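You operate a simulated robot arm through the tools that you are given. There is no shell and no other tool. Be economical: measure what you need, move in short steps, check, and stop when the job is done.

Carry out the task below with a simulated robot arm. There is one attempt and no reset: what you move stays moved.

## Task
Put the bronze lid on the brown cup and stand it on the dusted sports shelf.
Fine: dust the shelf first with the orange rag and put the rag back. Set down upright: brown cup. What is to be rubbed or washed off counts as gone when no trace of it is left.
Where things are to end (x, y in the base frame): brown cup within 0.06 m of [-1.36, -0.86].

The check looks at the end state, three seconds after you hand in, the way a careful person would. Anything else that was tipped, shoved, dropped, spilled or broken makes it a failure. A push-on lid holds only when it is set on centred and level and pressed home; a screw cap is set on level and turned clockwise until tight.

## Robot
A 7-joint arm with a two-finger parallel gripper on a trunk, on a base that drives. Base frame: it is fixed to the floor where the robot stands at the start and does not move with it; the origin is under the middle of the robot, x ahead of it, y to its left, z up; the surface under the hand at the start is at about z = 0.78. Lengths are in m, angles in rad, forces in N, time in s.
With the tool pointing down near the work surface it reaches from about 0.34 to 0.76 m from the robot's upright axis, wherever it stands. Its first joint turns from -2.007 to 2.007 rad. Places, roughly: brown cup (9x9x17 cm) [0.3, -0.2, 0.8]; orange rag [-1.25, -0.5, 1.25]; sports shelf [-1.4, -0.8, 1.1]. Payload 3.91 kg.
The tool frame sits at the grasp point between the pads (the TCP): z along the fingers, y along the line on which they close. The tips reach 0.03 m beyond it. Largest opening 0.11 m; finger width 0.02, thickness 0.01; the body of the gripper, 0.048 by 0.112 m, starts 0.055 m behind the TCP.
Orientation is that of the tool frame in the base frame, as a unit quaternion [x, y, z, w]. With the fingers straight down and closing along the base's y, the tool's x points along the base's -x, its y along +y and its z along -z.

## Interface
- The arm moves only by the tool move_arm. Its argument "series" is a list of rows, each a list of 7 numbers: the shift along the tool's x, y, z in units of 30 mm (1.0 is 30 mm), then the turn, a rotation vector about the tool's x, y, z in units of 5 degrees (1.0 is 5 degrees), then the opening in per cent of the stroke, from 0 (shut) to 100 (fully open). In form: [[x, y, z, ax, ay, az, claw], ...]. A call has 1 to 10 rows; each row shifts and turns the commanded pose from where the row before left it, along the tool's axes as they then stand. A call with a number of a shift or a turn outside -1 to 1 is refused whole. A row lasts 0.2 s, in which the tool goes at most 0.05 m and 0.15 rad; a call with a longer step from one row to the next is refused whole, and so is a gripper value outside its range. A pose out of reach is approached as far as the arm can. The call stops where the force on the tool passes 40 N (or 10 N more than at its start, if that is more) or the arm is blocked; 0.2 s more then pass. The fingers move at their own pace (about 0.108 m/s each) and stop on an object; they squeeze with about 39 N. The grip force told is the motor's: it shows also when the fingers shut on nothing. Time passes only in rows, and 0.2 s behind the last, so rows that do not move let the fingers close. The reply holds the time, the measured pose of the TCP, the force on the tool along the base axes, the opening and the grip force, in the units named above and with some noise, with the torque about the TCP (base axes, N m) and any sound that the robot's microphone picked up.
- Cameras (640 x 400 px; columns grow to the right, rows downward): "scene" is now at [0.004, 0.0916, 1.5866]; the picture's right is [-0.59, -0.81, 0.00], its down [-0.56, 0.41, -0.72] and it looks along [0.58, -0.42, -0.70] (base axes); focal length 278 px, centre (320, 200). "wrist" rides on the gripper at [0.072, 0.017, -0.103] in the tool frame; the picture's right is [-0.23, 0.97, 0.00], its down [-0.76, -0.18, -0.62] and it looks along [-0.61, -0.14, 0.78] (tool axes); focal length 222 px, centre (320, 200). There is no depth. A picture from a camera that has moved, and an enlarged one, comes with that camera's place and axes in the base frame and with its lens. The place of the scene camera against the robot may be out by one fixed shift of up to 0.018 m in any direction.
- camera(camera): a new picture of that camera. No time passes.
- move_column(by): slides the trunk up (or, below 0, down) by that many m; the arm and the scene camera ride with it, the base frame stays. It gives what a move gives, with no picture.
- roll_base(legs): drives the robot by 1 to 6 legs, each [ahead, turn to the left] in m and rad, along the robot's own axes; the way and the turn of a leg run together, so that a leg with both is an arc; at most 1.5 m and 3.142 rad a leg. The arm and the cameras ride along, it lands a little off, and it stops where it bumps. It gives what a move gives.
- head_to(pan, tilt): turns the head with the scene camera to pan (to the left, within 2.705 rad either way) and tilt (down, from -0.506 to 1.204), counted from straight ahead of the robot. It gives what a move gives.
- enlarge(camera, box): a new picture of the part [left, top, right, bottom] of that camera's present view, enlarged. No time passes.
- finish_job(): hands the job in; it is judged then, once.

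Work in short steps. Places have to be worked out from the pictures, the camera data and where the tool is seen: move nearer, look again, correct. Check each grasp and each placing, and mend what went wrong. You have 120 turns and 90 pictures in all, those below and enlarged ones among them. Open the gripper and draw the arm clear of the work before you hand the job in, unless the task says otherwise; then end with one line.

The tools are called after "Call:" as name(argument=value, ...) on one line, values as JSON. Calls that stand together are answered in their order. move_arm: Moves the arm, as the interface text tells. Its arguments: {"type":"object","properties":{"series":{"type":"array","items":{"type":"array","items":{"type":"number"}}}},"required":["series"]} The other tools are called the same way: move_column (by) slides the trunk up or down; roll_base (legs) drives the base; head_to (pan, tilt) turns the head that bears the scene camera; camera (camera) takes a picture; enlarge (camera, box) takes an enlarged picture of a part of a camera's view; finish_job () hands the job in.

At the start:

```text
clock: 0.0
tool_pos: [0.4263, -0.2367, 1.1802]
tcp_rot: [0.005, 1.0, 0.0, 0.0]
contact_force: [0.9, -0.5, -0.3]
ft_torque: [0.01, 0.0, 0.0]
width: 0.11
grip_force: 0.2
trunk travel left (down, up): [-0.7, 0.29]
robot x, y, heading: [0.0001, 0.0006, -0.001]
head pan, tilt: [-0.63, 0.773]
```

scene: 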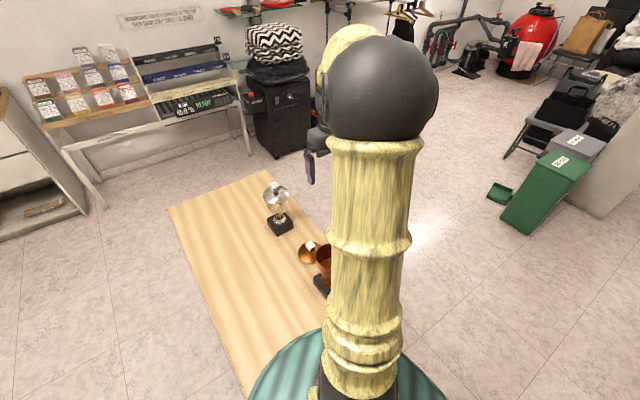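
wrist: 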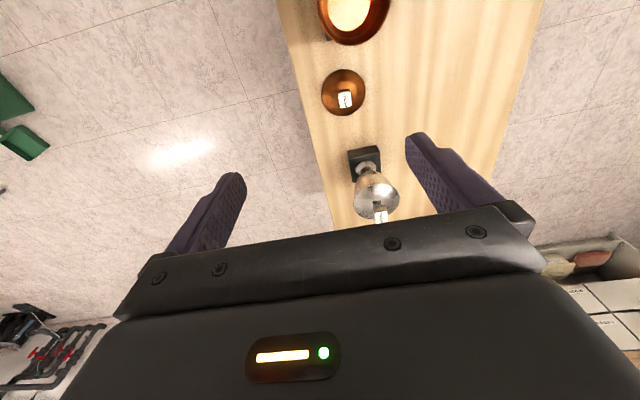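

I'll look at the shelf behind the robot first, and zoom the wrist view on the lid and cup.

Call:
head_to(pan=-2.6, tilt=0.25)

Call:
camera(camera="scene")

Call:
enlarge(camera="wrist", box=[240, 0, 480, 150])

```text
clock: 1.9
tool_pos: [0.4262, -0.2376, 1.181]
tcp_rot: [0.004, 1.0, 0.0, 0.0]
contact_force: [0.1, 0.1, -0.2]
ft_torque: [-0.01, 0.01, 0.02]
width: 0.1097
grip_force: 0.1
trunk travel left (down, up): [-0.7, 0.29]
robot x, y, heading: [-0.0003, -0.0001, -0.0]
head pan, tilt: [-2.601, 0.25]
```

```text
87 pictures are left
camera scene: at [-0.1422, 0.0917, 1.6337], right [-0.52, 0.86, 0.0], down [0.21, 0.13, -0.97], along [-0.83, -0.5, -0.25], focal length 278 px, centre (320, 200)
```

scene: 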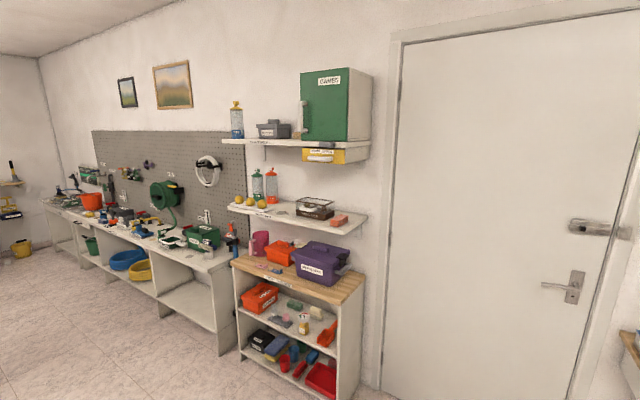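

```text
2.67 times, centred on (360, 75) of wrist
camera zoom: at [0.3546, -0.2192, 1.2847], right [0.24, 0.97, 0.0], down [0.76, -0.18, 0.62], along [0.61, -0.15, -0.78], focal length 592 px, centre (213, 533)
```

zoom: 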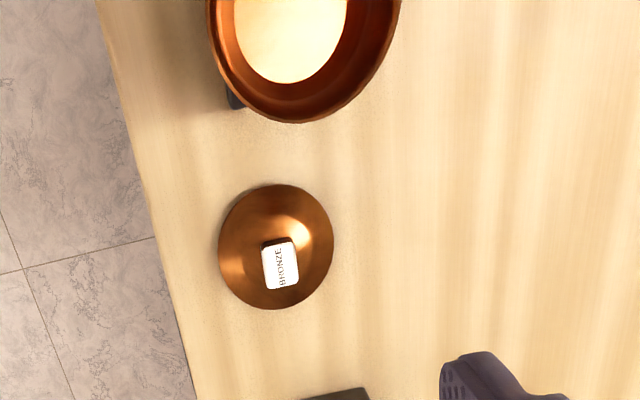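

The shelf is visible; zooming in on the label, rag and dust.

Call:
enlarge(camera="scene", box=[210, 130, 390, 240])

```text
3.56 times, centred on (300, 185) of scene
camera zoom: at [-0.1422, 0.0917, 1.6337], right [-0.52, 0.86, 0.0], down [0.21, 0.13, -0.97], along [-0.83, -0.5, -0.25], focal length 987 px, centre (391, 253)
```

zoom: 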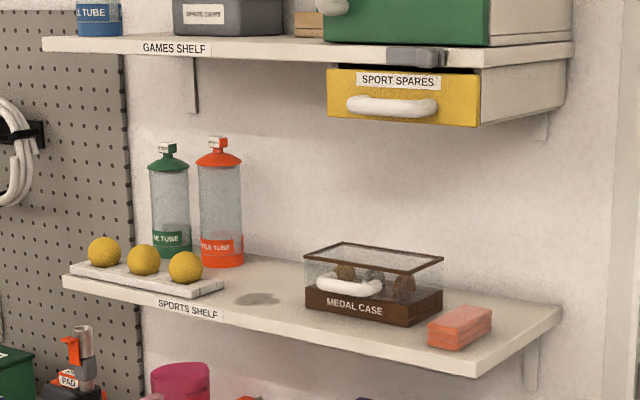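

The shelf holds a dust patch at about the target spot, with the rag on its right front corner. Now the table: I move the arm to the left to unblock the view of cup and lid.

Call:
move_arm(series=[[0, 1, 0, 0, 0, 0, 100], [0, 1, 0, 0, 0, 0, 100], [0, 1, 0, 0, 0, 0, 100], [0, 1, 0, 0, 0, 0, 100], [0, 1, 0, 0, 0, 0, 100], [0, 1, 0, 0, 0, 0, 100], [0, 1, 0, 0, 0, 0, 100], [0, 1, 0, 0, 0, 0, 100], [0, 1, 0, 0, 0, 0, 100], [0, 1, 0, 0, 0, 0, 100]])

Call:
head_to(pan=-0.55, tilt=1.0)

Call:
camera(camera="scene")

```text
clock: 4.1
tool_pos: [0.4291, 0.0636, 1.1802]
tcp_rot: [0.004, 1.0, 0.0, 0.0]
contact_force: [0.0, -0.3, 0.7]
ft_torque: [0.01, 0.01, 0.05]
width: 0.11
grip_force: 0.0
trunk travel left (down, up): [-0.7, 0.29]
robot x, y, heading: [-0.0012, -0.0004, 0.006]
head pan, tilt: [-2.601, 0.25]
```

```text
clock: 6.1
tool_pos: [0.4282, 0.0625, 1.1794]
tcp_rot: [0.004, 1.0, 0.0, -0.001]
contact_force: [-0.1, 0.0, -0.1]
ft_torque: [-0.02, -0.02, -0.02]
width: 0.1098
grip_force: 0.2
trunk travel left (down, up): [-0.7, 0.29]
robot x, y, heading: [-0.0001, 0.0016, -0.002]
head pan, tilt: [-0.55, 1.0]
```

```text
84 pictures are left
camera scene: at [-0.0028, 0.1035, 1.5694], right [-0.52, -0.85, 0.0], down [-0.72, 0.44, -0.54], along [0.46, -0.28, -0.84], focal length 278 px, centre (320, 200)
```

scene: 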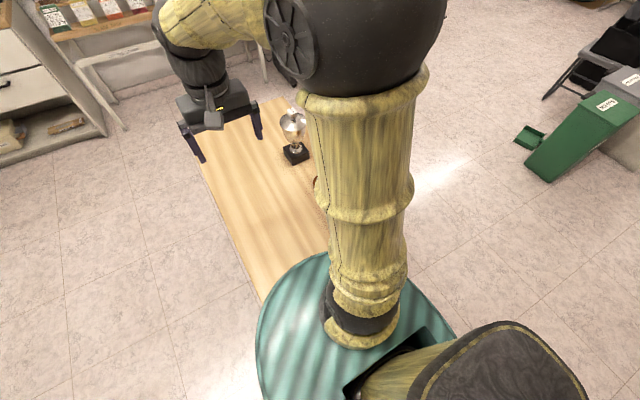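

The upper arm blocks the scene camera. I'll back the base 0.2 m, so the wrist camera can see cup and lid from ahead of them.

Call:
roll_base(legs=[[-0.2, 0]])

Call:
move_arm(series=[[0, -1, 0, 0, 0, 0, 100], [0, -1, 0, 0, 0, 0, 100], [0, -1, 0, 0, 0, 0, 100], [0, -1, 0, 0, 0, 0, 100], [0, -1, 0, 0, 0, 0, 100], [0, -1, 0, 0, 0, 0, 100], [0, -1, 0, 0, 0, 0, 100], [0, -1, 0, 0, 0, 0, 100]])

Call:
camera(camera="wrist")

Call:
camera(camera="scene")

```text
clock: 7.8
tool_pos: [0.2282, 0.0631, 1.1802]
tcp_rot: [0.005, 1.0, 0.0, 0.0]
contact_force: [-1.5, 0.0, 0.8]
ft_torque: [0.02, -0.02, 0.01]
width: 0.1099
grip_force: 0.1
trunk travel left (down, up): [-0.7, 0.29]
robot x, y, heading: [-0.2017, 0.0035, 0.002]
head pan, tilt: [-0.55, 1.0]
```

```text
clock: 9.7
tool_pos: [0.2265, -0.1786, 1.1799]
tcp_rot: [0.005, 1.0, 0.0, 0.0]
contact_force: [-0.2, 0.4, 0.0]
ft_torque: [0.02, 0.03, -0.02]
width: 0.11
grip_force: 0.0
trunk travel left (down, up): [-0.7, 0.29]
robot x, y, heading: [-0.1975, -0.0011, -0.006]
head pan, tilt: [-0.55, 1.0]
```

```text
83 pictures are left
camera wrist: at [0.1544, -0.1603, 1.2843], right [0.24, 0.97, 0.0], down [0.76, -0.19, 0.62], along [0.6, -0.15, -0.78], focal length 222 px, centre (320, 200)
```

wrist: 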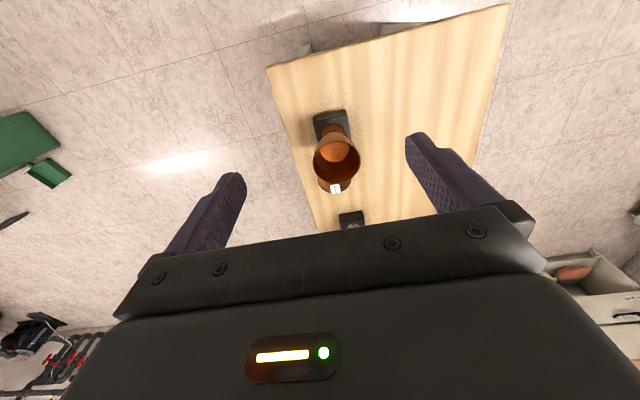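

```text
82 pictures are left
camera scene: at [-0.2024, 0.1029, 1.5695], right [-0.52, -0.85, 0.0], down [-0.72, 0.44, -0.54], along [0.46, -0.28, -0.84], focal length 278 px, centre (320, 200)
```

scene: 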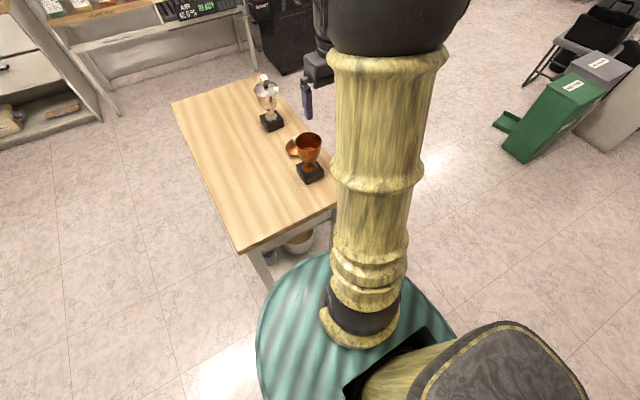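

Cup is a trophy-style goblet on a plinth. Zooming in on both views.

Call:
enlarge(camera="scene", box=[240, 65, 340, 190])

Call:
enlarge(camera="wrist", box=[270, 90, 430, 240])

```text
3.20 times, centred on (290, 128) of scene
camera zoom: at [-0.2024, 0.1029, 1.5695], right [-0.52, -0.85, 0.0], down [-0.72, 0.44, -0.54], along [0.46, -0.28, -0.84], focal length 888 px, centre (416, 432)
```

zoom: 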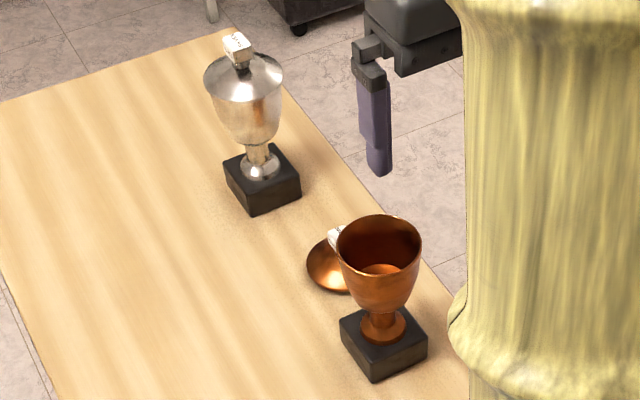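

```text
2.67 times, centred on (350, 165) of wrist
camera zoom: at [0.1544, -0.1603, 1.2843], right [0.24, 0.97, 0.0], down [0.76, -0.19, 0.62], along [0.6, -0.15, -0.78], focal length 592 px, centre (240, 293)
```

zoom: 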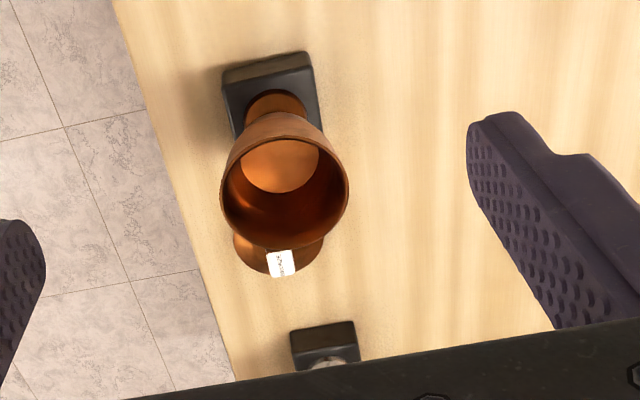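

Rim centre is near (0.338, -0.176), lid near (0.474, -0.20). I move above the lid for a closer look at its knob.

Call:
move_arm(series=[[-1, -0.1, 0, 0, 0, 0, 100], [-1, -0.1, 0.7, 0, 0, 0, 100], [-1, -0.1, 0.7, 0, 0, 0, 100], [-1, -0.1, 0.7, 0, 0, 0, 100], [-1, -0.1, 0.7, 0, 0, 0, 100], [-1, -0.1, 0.7, 0, 0, 0, 100], [-0.8, 0, 0.5, 0, 0, 0, 100]])

Call:
camera(camera="wrist")

```text
clock: 11.2
tool_pos: [0.4297, -0.1966, 1.0603]
tcp_rot: [0.005, 1.0, 0.0, 0.001]
contact_force: [0.5, 0.1, 0.0]
ft_torque: [0.02, 0.0, 0.04]
width: 0.1099
grip_force: 0.1
trunk travel left (down, up): [-0.7, 0.29]
robot x, y, heading: [-0.2018, -0.0035, -0.007]
head pan, tilt: [-0.55, 1.0]
```

```text
79 pictures are left
camera wrist: at [0.3589, -0.1791, 1.1641], right [0.24, 0.97, 0.0], down [0.76, -0.19, 0.62], along [0.61, -0.15, -0.78], focal length 222 px, centre (320, 200)
```

wrist: 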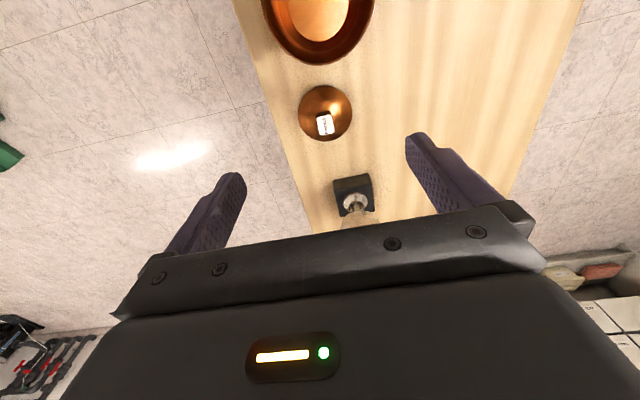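

Call:
enlarge(camera="wrist", box=[280, 70, 376, 160])

```text
4.44 times, centred on (328, 115) of wrist
camera zoom: at [0.3589, -0.1791, 1.1641], right [0.24, 0.97, 0.0], down [0.76, -0.19, 0.62], along [0.61, -0.15, -0.78], focal length 987 px, centre (284, 578)
```

zoom: 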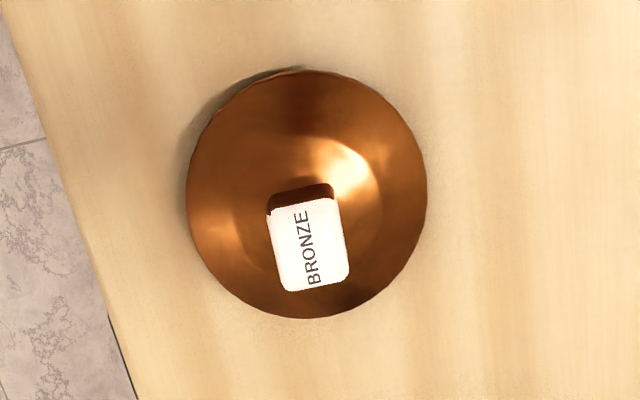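

Knob is aligned with the base axes, ~23 mm × 29 mm, top z≈0.845, centre ≈(0.476,-0.199). I turn the tool 90° so the camera swings to the free side, away from the cup, before going down.

Call:
move_arm(series=[[0, 0, 0, 0, 0, 1, 100], [0, 0, 0, 0, 0, 1, 100], [0, 0, 0, 0, 0, 1, 100], [0, 0, 0, 0, 0, 1, 100], [0, 0, 0, 0, 0, 1, 100], [0, 0, 0, 0, 0, 1, 100], [0, 0, 0, 0, 0, 1, 100], [0, 0, 0, 0, 0, 1, 100], [0, 0, 0, 0, 0, 1, 100]])

Call:
move_arm(series=[[0, 0, 0, 0, 0, 1, 100], [0, 0, 0, 0, 0, 1, 100], [0, 0, 0, 0, 0, 1, 100], [0, 0, 0, 0, 0, 1, 100], [0, 0, 0, 0, 0, 1, 100], [0, 0, 0, 0, 0, 1, 100], [0, 0, 0, 0, 0, 1, 100], [0, 0, 0, 0, 0, 1, 100], [0, 0, 0, 0, 0, 1, 100], [0, 0.77, 0, 0, 0, 0, 100]])

Call:
move_arm(series=[[0, 0.77, 0.6, 0, 0, 0, 100], [0, 0, 1, 0, 0, 0, 100], [0, 0, 0.5, 0, 0, 0, 100]])

Call:
camera(camera="wrist")

```text
clock: 13.2
tool_pos: [0.4296, -0.1973, 1.06]
tcp_rot: [0.388, 0.921, 0.0, 0.0]
contact_force: [0.2, -0.5, 0.4]
ft_torque: [0.0, -0.03, -0.02]
width: 0.1101
grip_force: 0.0
trunk travel left (down, up): [-0.7, 0.29]
robot x, y, heading: [-0.1979, -0.0011, -0.004]
head pan, tilt: [-0.55, 1.0]
```

```text
clock: 15.4
tool_pos: [0.4539, -0.1973, 1.0589]
tcp_rot: [0.711, 0.703, -0.001, -0.001]
contact_force: [0.2, 0.1, 0.6]
ft_torque: [0.01, 0.02, 0.02]
width: 0.1097
grip_force: 0.0
trunk travel left (down, up): [-0.7, 0.29]
robot x, y, heading: [-0.2012, -0.0009, 0.001]
head pan, tilt: [-0.55, 1.0]
```

```text
clock: 16.2
tool_pos: [0.4764, -0.1976, 0.9968]
tcp_rot: [0.711, 0.703, 0.0, 0.0]
contact_force: [-0.4, -0.2, 0.4]
ft_torque: [0.02, 0.03, -0.04]
width: 0.1101
grip_force: 0.0
trunk travel left (down, up): [-0.7, 0.29]
robot x, y, heading: [-0.202, 0.0011, -0.002]
head pan, tilt: [-0.55, 1.0]
```

```text
77 pictures are left
camera wrist: at [0.4941, -0.125, 1.1012], right [0.97, -0.24, 0.0], down [-0.19, -0.76, 0.62], along [-0.15, -0.61, -0.78], focal length 222 px, centre (320, 200)
```

wrist: 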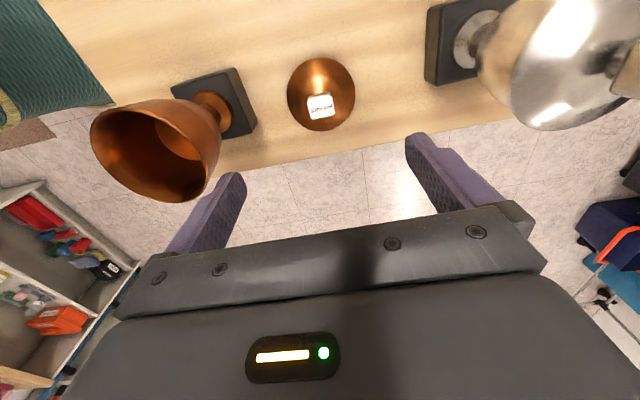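

Knob centre checks at (0.477,-0.197), right under the TCP, with clearance to both cups. Descend and close on the knob.

Call:
move_arm(series=[[0, 0, 1, 0, 0, 0, 90], [0, 0, 1, 0, 0, 0, 80], [0, 0, 1, 0, 0, 0, 70], [0, 0, 1, 0, 0, 0, 60], [0, 0, 0.5, 0, 0, 0, 55]])

Call:
camera(camera="wrist")

```text
clock: 17.4
tool_pos: [0.4754, -0.1972, 0.862]
tcp_rot: [0.711, 0.703, 0.0, 0.0]
contact_force: [0.1, 0.2, -0.9]
ft_torque: [0.0, 0.02, 0.0]
width: 0.0605
grip_force: 0.0
trunk travel left (down, up): [-0.7, 0.29]
robot x, y, heading: [-0.2, -0.0018, 0.001]
head pan, tilt: [-0.55, 1.0]
```

```text
76 pictures are left
camera wrist: at [0.4941, -0.1251, 0.967], right [0.97, -0.24, 0.0], down [-0.19, -0.76, 0.62], along [-0.15, -0.6, -0.78], focal length 222 px, centre (320, 200)
```

wrist: 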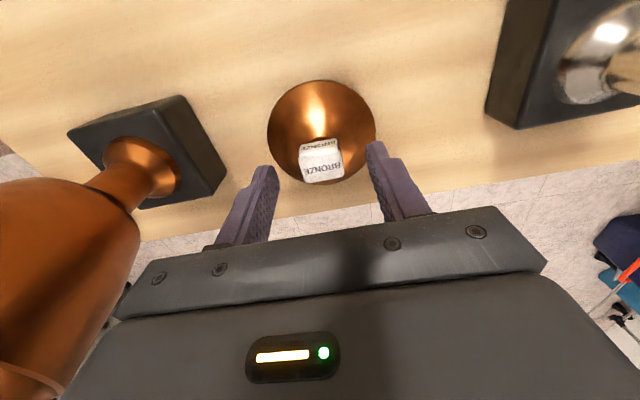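

Fingers straddle the knob. A few mm lower, then close.

Call:
move_arm(series=[[0, 0, 0.2, 0, 0, 0, 50], [0, 0, 0, 0, 0, 0, 0], [0, 0, 0, 0, 0, 0, 0], [0, 0, 0, 0, 0, 0, 0]])

Call:
move_arm(series=[[0, 0, -0.7, 0, 0, 0, 0], [0, 0, -1, 0, 0, 0, 0], [0, 0, -1, 0, 0, 0, 0]])

Call:
camera(camera="wrist")

```text
clock: 18.4
tool_pos: [0.4765, -0.1976, 0.8572]
tcp_rot: [0.71, 0.704, 0.0, 0.0]
contact_force: [0.0, -0.4, -0.4]
ft_torque: [-0.02, -0.01, -0.03]
width: 0.0288
grip_force: 39.2
trunk travel left (down, up): [-0.7, 0.29]
robot x, y, heading: [-0.1984, -0.0002, 0.003]
head pan, tilt: [-0.55, 1.0]
```

```text
clock: 19.2
tool_pos: [0.4753, -0.1976, 0.9378]
tcp_rot: [0.711, 0.703, -0.001, 0.0]
contact_force: [-0.2, -0.1, 0.5]
ft_torque: [-0.04, 0.02, 0.01]
width: 0.0
grip_force: 37.6
trunk travel left (down, up): [-0.7, 0.29]
robot x, y, heading: [-0.2012, -0.0012, 0.001]
head pan, tilt: [-0.55, 1.0]
```

```text
75 pictures are left
camera wrist: at [0.4938, -0.1252, 1.0415], right [0.97, -0.24, 0.0], down [-0.19, -0.76, 0.62], along [-0.15, -0.61, -0.78], focal length 222 px, centre (320, 200)
```

wrist: 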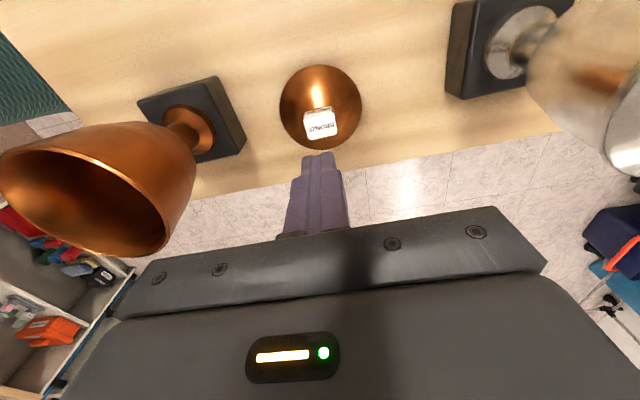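

The fingers slipped off — the grip was too high; the lid is still in place. Re-open, and go lower in small steps watching the force.

Call:
move_arm(series=[[0, 0, 0, 0, 0, 0, 40], [0, 0, 0, 0, 0, 0, 40], [0, 0, 1, 0, 0, 0, 40], [0, 0, 1, 0, 0, 0, 40], [0, 0, 0.7, 0, 0, 0, 40], [0, 0, 0.2, 0, 0, 0, 40], [0, 0, 0.15, 0, 0, 0, 40]])

Call:
enlarge(camera="wrist", box=[240, 60, 420, 240])

```text
clock: 20.9
tool_pos: [0.476, -0.1985, 0.8455]
tcp_rot: [0.711, 0.703, 0.0, 0.0]
contact_force: [-1.0, 0.1, -0.5]
ft_torque: [0.03, 0.0, -0.01]
width: 0.044
grip_force: 0.1
trunk travel left (down, up): [-0.7, 0.29]
robot x, y, heading: [-0.2025, -0.0, 0.0]
head pan, tilt: [-0.55, 1.0]
```

```text
2.22 times, centred on (330, 150) of wrist
camera zoom: at [0.494, -0.1252, 0.9499], right [0.97, -0.24, 0.0], down [-0.19, -0.76, 0.62], along [-0.15, -0.61, -0.78], focal length 494 px, centre (298, 311)
```

zoom: 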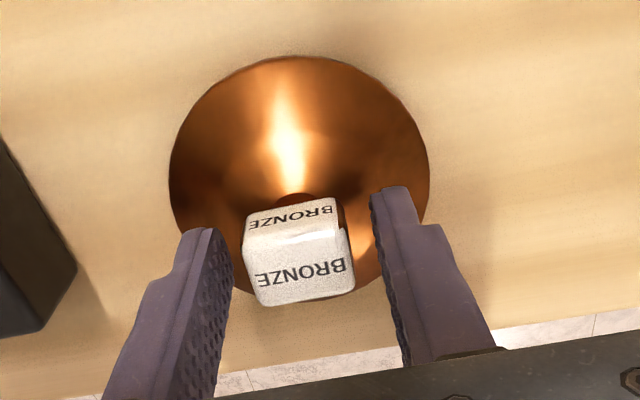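

Tips still only around mid-knob; go another 6 mm down, then close.

Call:
move_arm(series=[[0, 0, 0.2, 0, 0, 0, 40], [0, 0, 0, 0, 0, 0, 0], [0, 0, 0, 0, 0, 0, 0], [0, 0, 0, 0, 0, 0, 0]])

Call:
enlarge(camera="wrist", box=[240, 60, 420, 240])

```text
clock: 21.9
tool_pos: [0.476, -0.1973, 0.8395]
tcp_rot: [0.711, 0.703, 0.0, 0.0]
contact_force: [0.0, -0.9, -0.4]
ft_torque: [0.0, 0.04, 0.03]
width: 0.029
grip_force: 39.0
trunk travel left (down, up): [-0.7, 0.29]
robot x, y, heading: [-0.2045, 0.001, -0.003]
head pan, tilt: [-0.55, 1.0]
```

```text
2.22 times, centred on (330, 150) of wrist
camera zoom: at [0.494, -0.1252, 0.9438], right [0.97, -0.24, 0.0], down [-0.19, -0.76, 0.62], along [-0.15, -0.61, -0.78], focal length 494 px, centre (298, 311)
```

zoom: 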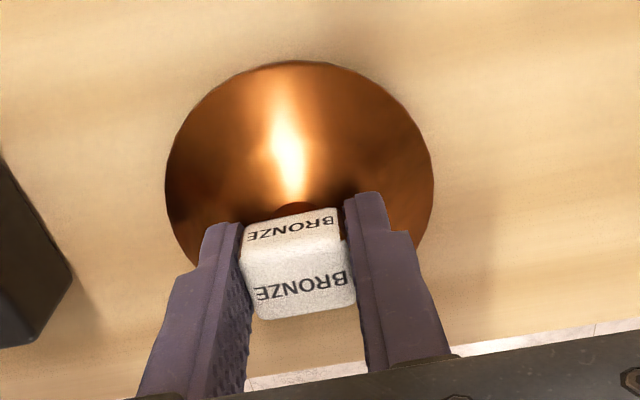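

Good overlap now (29 mm). Lift slowly and check.

Call:
move_arm(series=[[0, 0, -0.3, 0, 0, 0, 0], [0, 0, -0.6, 0, 0, 0, 0], [0, 0, -1, 0, 0, 0, 0], [0, 0, -1, 0, 0, 0, 0], [0, 0, -1, 0, 0, 0, 0], [0, 0, -1, 0, 0, 0, 0], [0, 0, -1, 0, 0, 0, 0], [0, 0, -1, 0, 0, 0, 0]])

Call:
camera(camera="wrist")

Call:
camera(camera="scene")

```text
clock: 23.6
tool_pos: [0.4764, -0.1983, 1.0478]
tcp_rot: [0.71, 0.704, 0.0, 0.0]
contact_force: [0.0, 0.4, -0.2]
ft_torque: [0.01, 0.02, 0.0]
width: 0.0291
grip_force: 39.0
trunk travel left (down, up): [-0.7, 0.29]
robot x, y, heading: [-0.2009, 0.0002, -0.002]
head pan, tilt: [-0.55, 1.0]
```

```text
72 pictures are left
camera wrist: at [0.494, -0.1251, 1.1512], right [0.97, -0.24, 0.0], down [-0.19, -0.76, 0.62], along [-0.15, -0.61, -0.78], focal length 222 px, centre (320, 200)
```

wrist: 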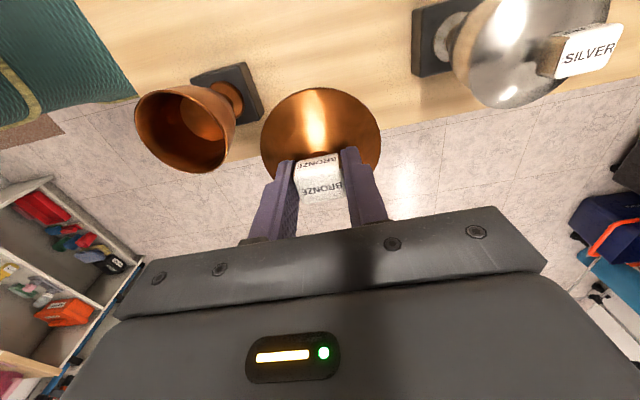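

```text
71 pictures are left
camera scene: at [-0.2029, 0.1036, 1.5694], right [-0.52, -0.85, 0.0], down [-0.72, 0.44, -0.54], along [0.46, -0.28, -0.84], focal length 278 px, centre (320, 200)
```

scene: 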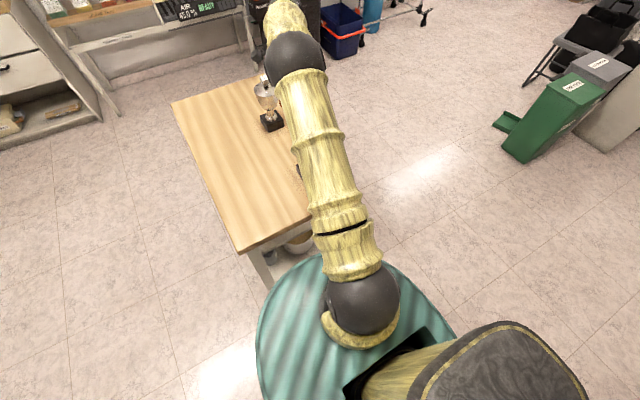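

Lid is held level. Now measure the cup rim precisely.

Call:
enlarge(camera="wrist", box=[120, 40, 280, 190])

```text
2.67 times, centred on (200, 115) of wrist
camera zoom: at [0.494, -0.1251, 1.1512], right [0.97, -0.24, 0.0], down [-0.19, -0.76, 0.62], along [-0.15, -0.61, -0.78], focal length 592 px, centre (640, 427)
```

zoom: 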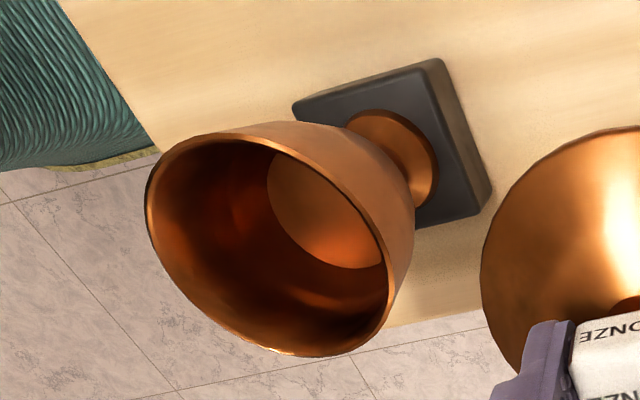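

Triangulated rim ≈ (0.343, -0.175, 0.940). To firm it up I cross over the cup (raised) and look from its other side.

Call:
move_arm(series=[[0, 0, -1, 0, 0, 0, 0], [0, -1, -0.5, 0, 0, 0, 0], [0, -1, 0, 0, 0, 0, 0], [0, -1, 0, 0, 0, 0, 0], [0, -1, 0, 0, 0, 0, 0], [0, -1, 0, 0, 0, 0, 0], [0, -1, 0, 0, 0, 0, 0], [0, -1, 0, 0, 0, 0, 0], [0, -1, 0, 0, 0, 0, 0], [0, -0.7, 0, 0, 0, 0, 0]])

Call:
camera(camera="wrist")

```text
clock: 25.9
tool_pos: [0.2156, -0.1956, 1.0911]
tcp_rot: [0.711, 0.703, 0.0, -0.001]
contact_force: [-0.7, -0.2, 0.1]
ft_torque: [-0.02, 0.0, 0.0]
width: 0.0292
grip_force: 38.8
trunk travel left (down, up): [-0.7, 0.29]
robot x, y, heading: [-0.2009, 0.0003, 0.002]
head pan, tilt: [-0.55, 1.0]
```

```text
69 pictures are left
camera wrist: at [0.2328, -0.1233, 1.1957], right [0.97, -0.24, 0.0], down [-0.19, -0.76, 0.62], along [-0.15, -0.61, -0.78], focal length 222 px, centre (320, 200)
```

wrist: 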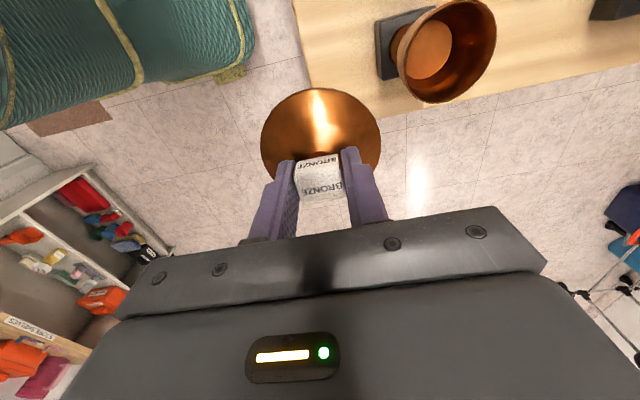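

Call:
enlarge(camera="wrist", box=[370, 0, 530, 110])

```text
3.64 times, centred on (450, 55) of wrist
camera zoom: at [0.2328, -0.1233, 1.1957], right [0.97, -0.24, 0.0], down [-0.19, -0.76, 0.62], along [-0.15, -0.61, -0.78], focal length 808 px, centre (-153, 727)
```

zoom: 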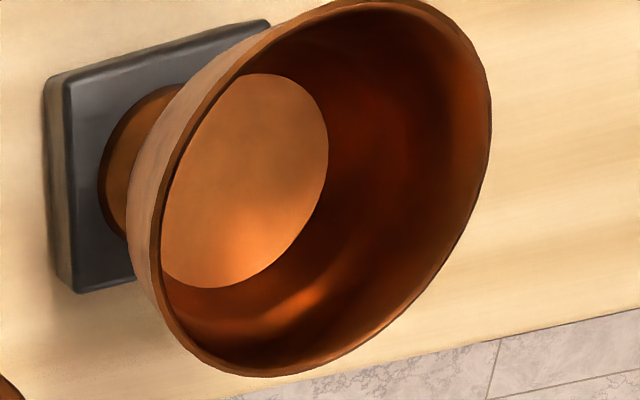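

Fit of both views gives rim centre (0.345, -0.178), height ≈0.9465, Ø≈83 mm. I bring the lid over it, just above contact.

Call:
move_arm(series=[[0.3, 1, 0, 0, 0, 0, 0], [0.287, 1, 0, 0, 0, 0, 0], [0, 1, 0, 0, 0, 0, 0], [0, 1, 0, 0, 0, 0, 0], [0, 0.31, 0.5, 0, 0, 0, 0], [0, 0, 0.8, 0, 0, 0, 0], [0, 0, 0.6, 0, 0, 0, 0], [0, 0, 0, 0, 0, 0, 0]])

Call:
camera(camera="wrist")

Call:
camera(camera="scene")

```text
clock: 27.6
tool_pos: [0.3457, -0.1794, 1.0344]
tcp_rot: [0.71, 0.704, 0.001, -0.001]
contact_force: [-0.4, -0.5, -0.8]
ft_torque: [0.01, -0.01, 0.02]
width: 0.0288
grip_force: 38.6
trunk travel left (down, up): [-0.7, 0.29]
robot x, y, heading: [-0.2008, 0.0003, 0.003]
head pan, tilt: [-0.55, 1.0]
```

```text
67 pictures are left
camera wrist: at [0.3633, -0.1066, 1.1381], right [0.97, -0.24, 0.0], down [-0.19, -0.76, 0.62], along [-0.15, -0.6, -0.78], focal length 222 px, centre (320, 200)
```

wrist: 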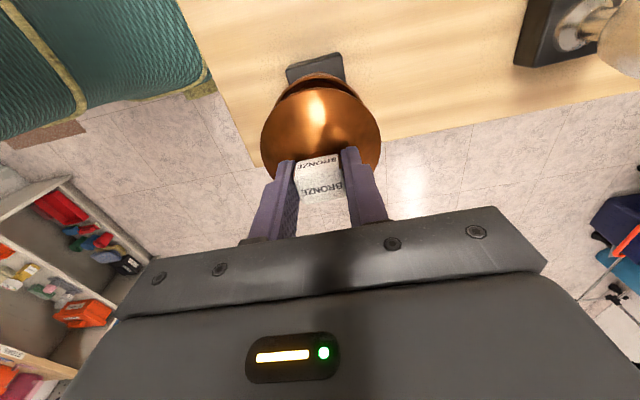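

```text
66 pictures are left
camera scene: at [-0.2026, 0.1036, 1.5694], right [-0.52, -0.85, 0.0], down [-0.72, 0.44, -0.54], along [0.46, -0.28, -0.84], focal length 278 px, centre (320, 200)
```

scene: 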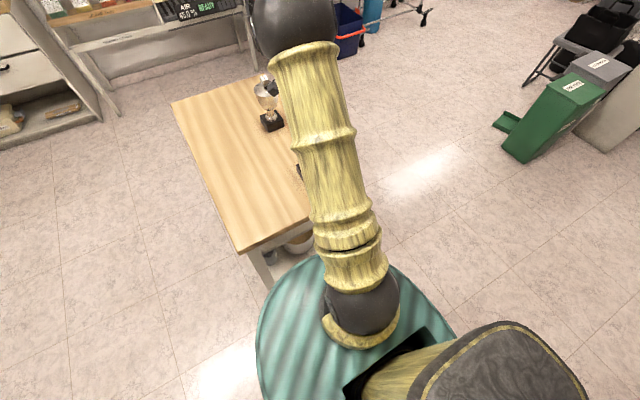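

Call:
enlarge(camera="wrist", box=[240, 30, 400, 210])

```text
2.22 times, centred on (320, 120) of wrist
camera zoom: at [0.3633, -0.1066, 1.1381], right [0.97, -0.24, 0.0], down [-0.19, -0.76, 0.62], along [-0.15, -0.6, -0.78], focal length 494 px, centre (320, 378)
```

zoom: 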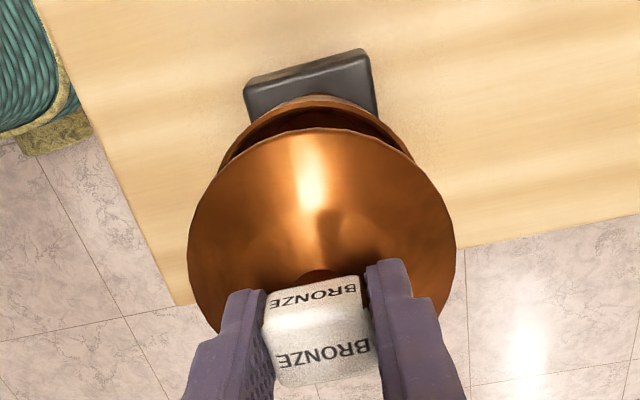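

Rim back-projects exactly where predicted; the lid sits maybe 2 mm toward -y, so I nudge that and lower in small steps until contact.

Call:
move_arm(series=[[0.07, 0, 0.3, 0, 0, 0, 0], [0, 0, 0.2, 0, 0, 0, 0], [0, 0, 0.1, 0, 0, 0, 0], [0, 0, 0.1, 0, 0, 0, 0], [0, 0, 0.1, 0, 0, 0, 0], [0, 0, 0.1, 0, 0, 0, 0]])

Call:
enlarge(camera="wrist", box=[240, 30, 400, 210])

```text
clock: 29.1
tool_pos: [0.3444, -0.1774, 1.0077]
tcp_rot: [0.711, 0.704, 0.0, 0.0]
contact_force: [0.6, 0.4, -1.0]
ft_torque: [0.03, -0.02, 0.0]
width: 0.0291
grip_force: 39.1
trunk travel left (down, up): [-0.7, 0.29]
robot x, y, heading: [-0.1996, -0.0003, -0.001]
head pan, tilt: [-0.55, 1.0]
```

```text
2.22 times, centred on (320, 120) of wrist
camera zoom: at [0.3627, -0.1042, 1.112], right [0.97, -0.24, 0.0], down [-0.19, -0.76, 0.62], along [-0.15, -0.6, -0.78], focal length 494 px, centre (320, 378)
```

zoom: 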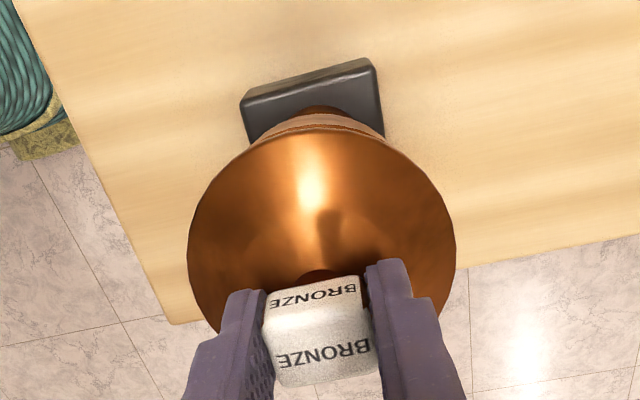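

Nearly closed, no contact yet. Continue down in 2–3 mm steps till the force rises.

Call:
move_arm(series=[[0, 0, 0.08, 0, 0, 0, 0], [0, 0, 0.08, 0, 0, 0, 0], [0, 0, 0.08, 0, 0, 0, 0], [0, 0, 0.08, 0, 0, 0, 0], [0, 0, 0.08, 0, 0, 0, 0], [0, 0, 0.08, 0, 0, 0, 0], [0, 0, 0.08, 0, 0, 0, 0], [0, 0, 0.08, 0, 0, 0, 0], [0, 0, 0.08, 0, 0, 0, 0], [0, 0, 0.08, 0, 0, 0, 0]])

Call:
enlarge(camera="wrist", box=[240, 30, 400, 210])

```text
clock: 30.8
tool_pos: [0.3446, -0.175, 0.9974]
tcp_rot: [0.711, 0.703, 0.003, 0.005]
contact_force: [-6.3, 4.5, 18.1]
ft_torque: [0.12, 0.51, -0.08]
width: 0.0292
grip_force: 38.8
trunk travel left (down, up): [-0.7, 0.29]
robot x, y, heading: [-0.2, -0.0028, -0.006]
head pan, tilt: [-0.55, 1.0]
heard: snap
stopped in row 8: the force on the tool passed its limit at 43 N (the readings are from after the stop); the commanded pose is now the measured one
```

```text
2.22 times, centred on (320, 120) of wrist
camera zoom: at [0.3619, -0.103, 1.1009], right [0.97, -0.24, 0.01], down [-0.19, -0.76, 0.62], along [-0.14, -0.61, -0.78], focal length 494 px, centre (320, 378)
```

zoom: 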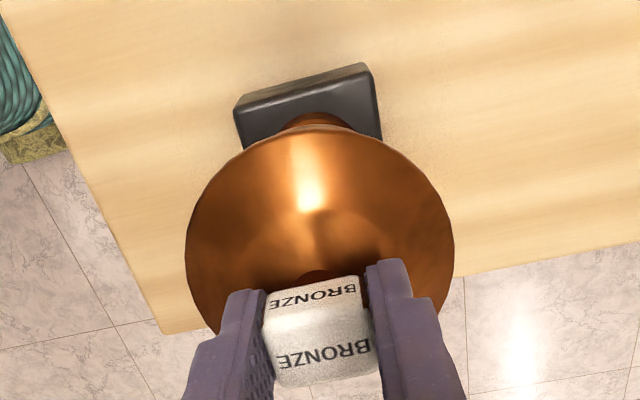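

A snap was heard — the lid is pressed home. Release and lift away to inspect.

Call:
move_arm(series=[[0, 0, 0, 0, 0, 0, 30], [0, 0, 0, 0, 0, 0, 45], [0, 0, -0.6, 0, 0, 0, 50], [0, 0, -1, 0, 0, 0, 60], [0, 0, -1, 0, 0, 0, 60], [0.5, 0, -1, 0, 0, 0, 60], [1, 0, -1, 0, 0, 0, 60], [1, 0, -1, 0, 0, 0, 60], [1, 0, 0, 0, 0, 0, 60]])

Call:
camera(camera="wrist")

```text
clock: 32.8
tool_pos: [0.3474, -0.0687, 1.1612]
tcp_rot: [0.71, 0.704, 0.002, 0.004]
contact_force: [-0.1, 0.3, -0.4]
ft_torque: [0.02, 0.01, 0.02]
width: 0.066
grip_force: 0.0
trunk travel left (down, up): [-0.7, 0.29]
robot x, y, heading: [-0.1986, -0.0023, 0.0]
head pan, tilt: [-0.55, 1.0]
```

```text
62 pictures are left
camera wrist: at [0.3636, 0.0031, 1.2665], right [0.97, -0.24, 0.01], down [-0.19, -0.76, 0.62], along [-0.14, -0.61, -0.78], focal length 222 px, centre (320, 200)
```

wrist: 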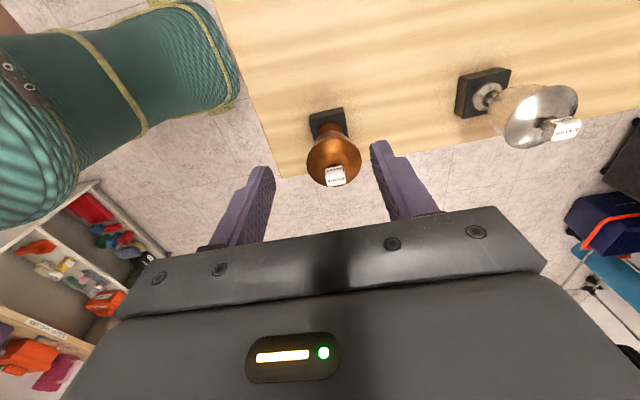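

Lid sits on properly. Now to the shelf: raise the trunk a bit, then drive to a stand-off point facing the shelf (heading ≈ -π).

Call:
move_column(by=0.15)

Call:
roll_base(legs=[[0, -1.71], [0.7, 0], [0, -1.43]])

Call:
head_to(pan=0.0, tilt=0.5)

Call:
camera(camera="scene")

```text
clock: 34.5
tool_pos: [0.3475, -0.071, 1.3115]
tcp_rot: [0.711, 0.703, 0.002, 0.004]
contact_force: [-0.4, -0.8, 0.2]
ft_torque: [0.02, 0.01, 0.03]
width: 0.066
grip_force: 0.1
trunk travel left (down, up): [-0.85, 0.14]
robot x, y, heading: [-0.1995, -0.002, -0.005]
head pan, tilt: [-0.55, 1.0]
```

```text
clock: 50.0
tool_pos: [-0.843, -0.6242, 1.3114]
tcp_rot: [-0.707, 0.708, 0.003, -0.002]
contact_force: [-1.0, -0.8, -0.2]
ft_torque: [0.03, 0.0, -0.01]
width: 0.0656
grip_force: 0.1
trunk travel left (down, up): [-0.85, 0.14]
robot x, y, heading: [-0.2996, -0.6905, -3.137]
head pan, tilt: [-0.55, 1.0]
```

```text
clock: 51.0
tool_pos: [-0.8439, -0.6243, 1.3114]
tcp_rot: [-0.706, 0.708, 0.004, -0.003]
contact_force: [-0.3, -0.4, -0.2]
ft_torque: [0.04, 0.03, -0.02]
width: 0.0662
grip_force: 0.0
trunk travel left (down, up): [-0.85, 0.14]
robot x, y, heading: [-0.2971, -0.6943, -3.136]
head pan, tilt: [0.0, 0.499]
```

```text
61 pictures are left
camera scene: at [-0.3295, -0.8577, 1.7604], right [0.0, 1.0, 0.0], down [0.48, 0.0, -0.88], along [-0.88, 0.0, -0.48], focal length 278 px, centre (320, 200)
```

scene: 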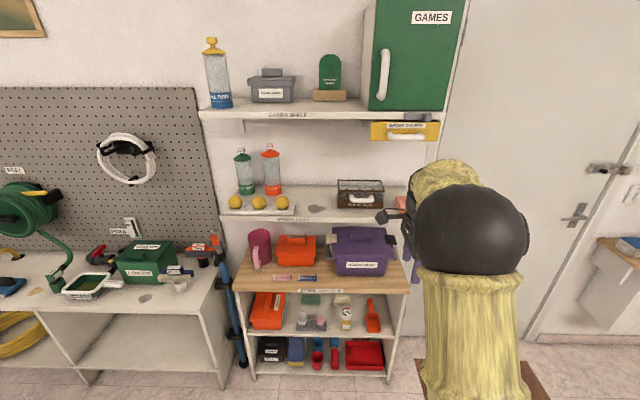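

Call:
enlarge(camera="scene", box=[200, 130, 420, 240])

```text
2.91 times, centred on (310, 185) of scene
camera zoom: at [-0.3295, -0.8577, 1.7604], right [0.0, 1.0, 0.0], down [0.48, 0.0, -0.88], along [-0.88, 0.0, -0.48], focal length 807 px, centre (349, 244)
```

zoom: 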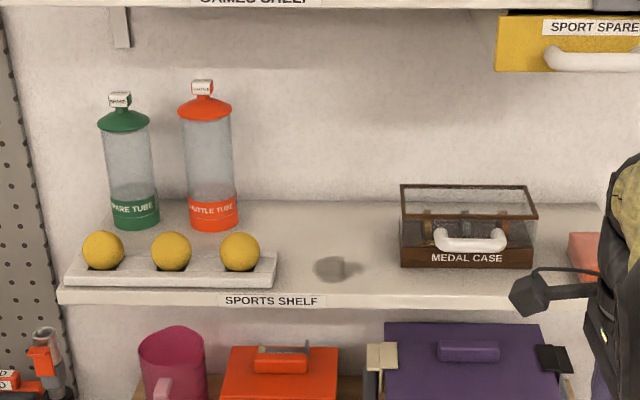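

The dust is at about (-1.327,-0.873,1.175); shelf front edge x≈-1.27; games shelf/drawer overhang, so I'll work with the tool tilted ~45° forward and camera on top. First turn the wrist a further 90°, then tilt.

Call:
move_arm(series=[[0, 0, 0, 0, 0, 1, 60], [0, 0, 0, 0, 0, 1, 60], [0, 0, 0, 0, 0, 1, 60], [0, 0, 0, 0, 0, 1, 60], [0, 0, 0, 0, 0, 1, 60], [0, 0, 0, 0, 0, 1, 60], [0, 0, 0, 0, 0, 1, 60], [0, 0, 0, 0, 0, 1, 60], [0, 0, 0, 0, 0, 1, 60]])

Call:
move_arm(series=[[0, 0, 0, 0, 0, 1, 60], [0, 0, 0, 0, 0, 1, 60], [0, 0, 0, 0, 0, 1, 60], [0, 0, 0, 0, 0, 1, 60], [0, 0, 0, 0, 0, 1, 60], [0, 0, 0, 0, 0, 1, 60], [0, 0, 0, 0, 0, 1, 60], [0, 0, 0, 0, 0, 1, 60], [0, 0, 0, 0, 0, 1, 60]])

Call:
move_arm(series=[[0, 0, 0, 0, 1, 0, 60], [0, 0, 0, 0, 1, 0, 60], [0, 0, 0, 0, 1, 0, 60], [0, 0, 0, 0, 1, 0, 60], [0, 0, 0, 0, 1, 0, 60], [0, 0, 0, 0, 1, 0, 60], [0, 0, 0, 0, 1, 0, 60], [0, 0, 0, 0, 1, 0, 60], [0, 0, 0, 0, 1, 0, 60]])

Call:
camera(camera="wrist")

```text
clock: 53.0
tool_pos: [-0.8442, -0.6242, 1.3131]
tcp_rot: [-0.381, 0.924, 0.002, -0.003]
contact_force: [0.1, 0.5, 1.0]
ft_torque: [-0.01, 0.0, -0.06]
width: 0.0662
grip_force: 0.0
trunk travel left (down, up): [-0.85, 0.14]
robot x, y, heading: [-0.2973, -0.6947, -3.133]
head pan, tilt: [0.0, 0.499]
```

```text
clock: 55.0
tool_pos: [-0.8431, -0.6251, 1.3115]
tcp_rot: [0.003, 1.0, 0.001, -0.005]
contact_force: [0.0, -0.3, -0.3]
ft_torque: [0.01, 0.03, -0.02]
width: 0.0658
grip_force: 0.1
trunk travel left (down, up): [-0.85, 0.14]
robot x, y, heading: [-0.2961, -0.6932, -3.136]
head pan, tilt: [0.0, 0.499]
```

```text
clock: 57.0
tool_pos: [-0.8431, -0.624, 1.3121]
tcp_rot: [0.001, 0.922, 0.002, -0.386]
contact_force: [-0.3, 0.5, 0.3]
ft_torque: [0.01, 0.0, 0.02]
width: 0.0659
grip_force: 0.1
trunk travel left (down, up): [-0.85, 0.14]
robot x, y, heading: [-0.3002, -0.6921, -3.136]
head pan, tilt: [0.0, 0.499]
```

```text
59 pictures are left
camera wrist: at [-0.8195, -0.6068, 1.4371], right [0.16, 0.97, -0.16], down [0.98, -0.18, -0.11], along [-0.13, -0.14, -0.98], focal length 222 px, centre (320, 200)
```

wrist: 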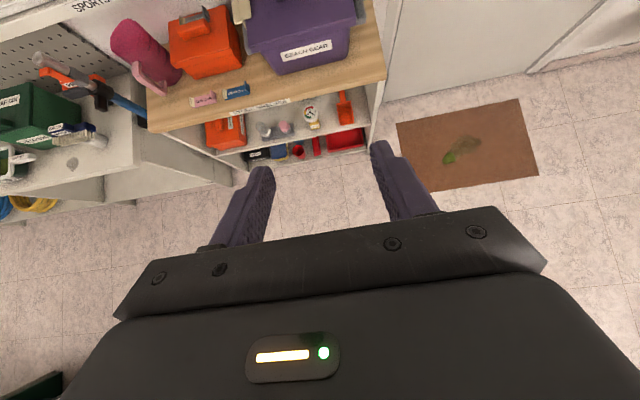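

The lower cabinet front is near x≈-1.1. I drive 0.3 m ahead so the shelf comes in reach, then view the rag with the wrist camera.

Call:
roll_base(legs=[[0.3, 0]])

Call:
camera(camera="wrist")

Call:
camera(camera="scene")

```text
clock: 59.3
tool_pos: [-1.145, -0.6267, 1.3119]
tcp_rot: [0.001, 0.922, 0.001, -0.387]
contact_force: [-1.0, -0.4, -0.5]
ft_torque: [0.0, 0.01, -0.01]
width: 0.0658
grip_force: 0.1
trunk travel left (down, up): [-0.85, 0.14]
robot x, y, heading: [-0.5961, -0.6935, -3.136]
head pan, tilt: [0.0, 0.499]
```

```text
58 pictures are left
camera wrist: at [-1.1215, -0.6095, 1.4368], right [0.16, 0.97, -0.16], down [0.98, -0.18, -0.11], along [-0.13, -0.14, -0.98], focal length 222 px, centre (320, 200)
```

wrist: 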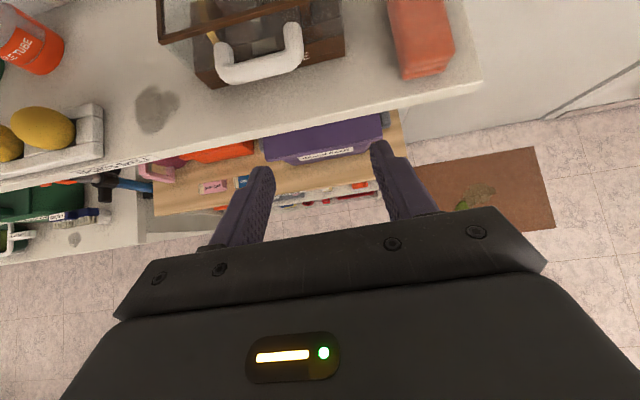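

```text
57 pictures are left
camera scene: at [-0.631, -0.8593, 1.7605], right [-0.01, 1.0, 0.0], down [0.48, 0.0, -0.88], along [-0.88, 0.0, -0.48], focal length 278 px, centre (320, 200)
```

scene: 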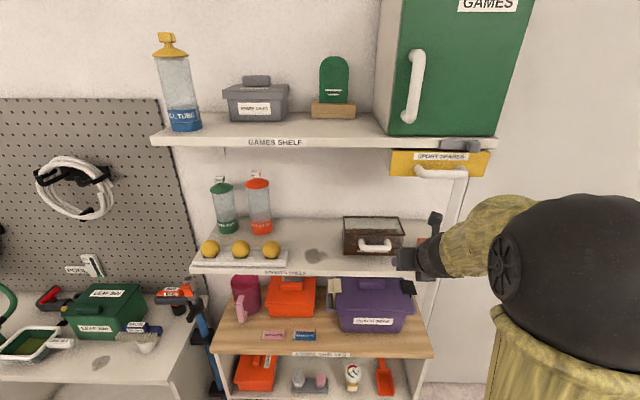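

Call:
enlarge(camera="wrist", box=[340, 0, 500, 100])

Call:
enlarge(camera="wrist", box=[90, 50, 250, 150])

```text
4.00 times, centred on (420, 50) of wrist
camera zoom: at [-1.1215, -0.6095, 1.4368], right [0.16, 0.97, -0.16], down [0.98, -0.18, -0.11], along [-0.13, -0.14, -0.98], focal length 888 px, centre (-80, 800)
```

zoom: 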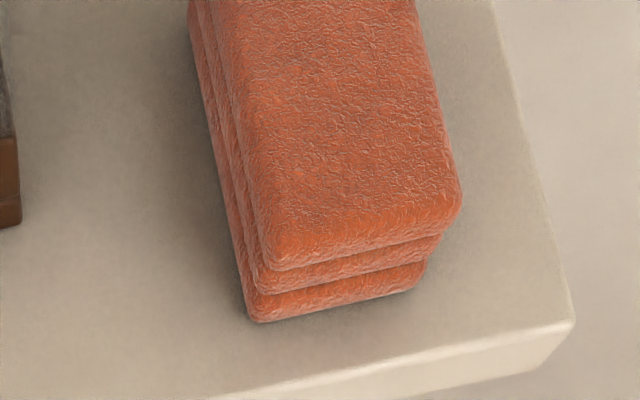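

```text
4.00 times, centred on (170, 100) of wrist
camera zoom: at [-1.1215, -0.6095, 1.4368], right [0.16, 0.97, -0.16], down [0.98, -0.18, -0.11], along [-0.13, -0.14, -0.98], focal length 888 px, centre (920, 600)
```

zoom: 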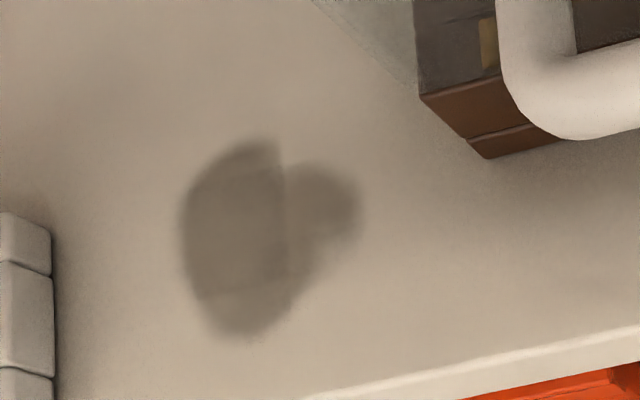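

Rag: 48 mm wide (y -0.523…-0.475), front x≈-1.28, ~23 mm tall; dust spans x -1.37…-1.29, y -0.895…-0.82. I approach the rag along the tilted tool axis and stop short to check.

Call:
move_arm(series=[[0.3, 1, 0, 0, 0, 0, 75], [0.3, 1, 0, 0, 0, 0, 75], [0.3, 1, 0, 0, 0, 0, 75], [0.3, 1, 0, 0, 0, 0, 75], [0.16, 0.27, 0.5, 0, 0, 0, 75], [0, 0, 1, 0, 0, 0, 75], [0, 0, 1, 0, 0, 0, 75], [0, 0, 1, 0, 0, 0, 75], [0, 0, 1, 0, 0, 0, 75]])

Call:
camera(camera="wrist")

```text
clock: 61.3
tool_pos: [-1.2692, -0.4981, 1.2461]
tcp_rot: [0.0, 0.922, 0.001, -0.386]
contact_force: [-0.9, 0.0, -0.1]
ft_torque: [0.01, 0.01, 0.02]
width: 0.0824
grip_force: 0.0
trunk travel left (down, up): [-0.85, 0.14]
robot x, y, heading: [-0.5962, -0.6909, -3.136]
head pan, tilt: [0.0, 0.499]
```

```text
54 pictures are left
camera wrist: at [-1.2461, -0.4807, 1.3711], right [0.16, 0.97, -0.16], down [0.98, -0.18, -0.11], along [-0.13, -0.14, -0.98], focal length 222 px, centre (320, 200)
```

wrist: 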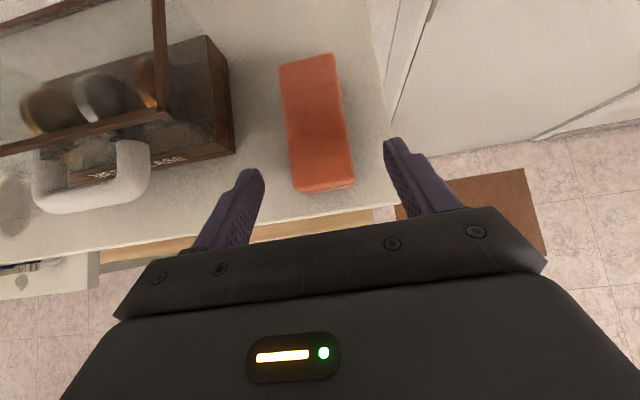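

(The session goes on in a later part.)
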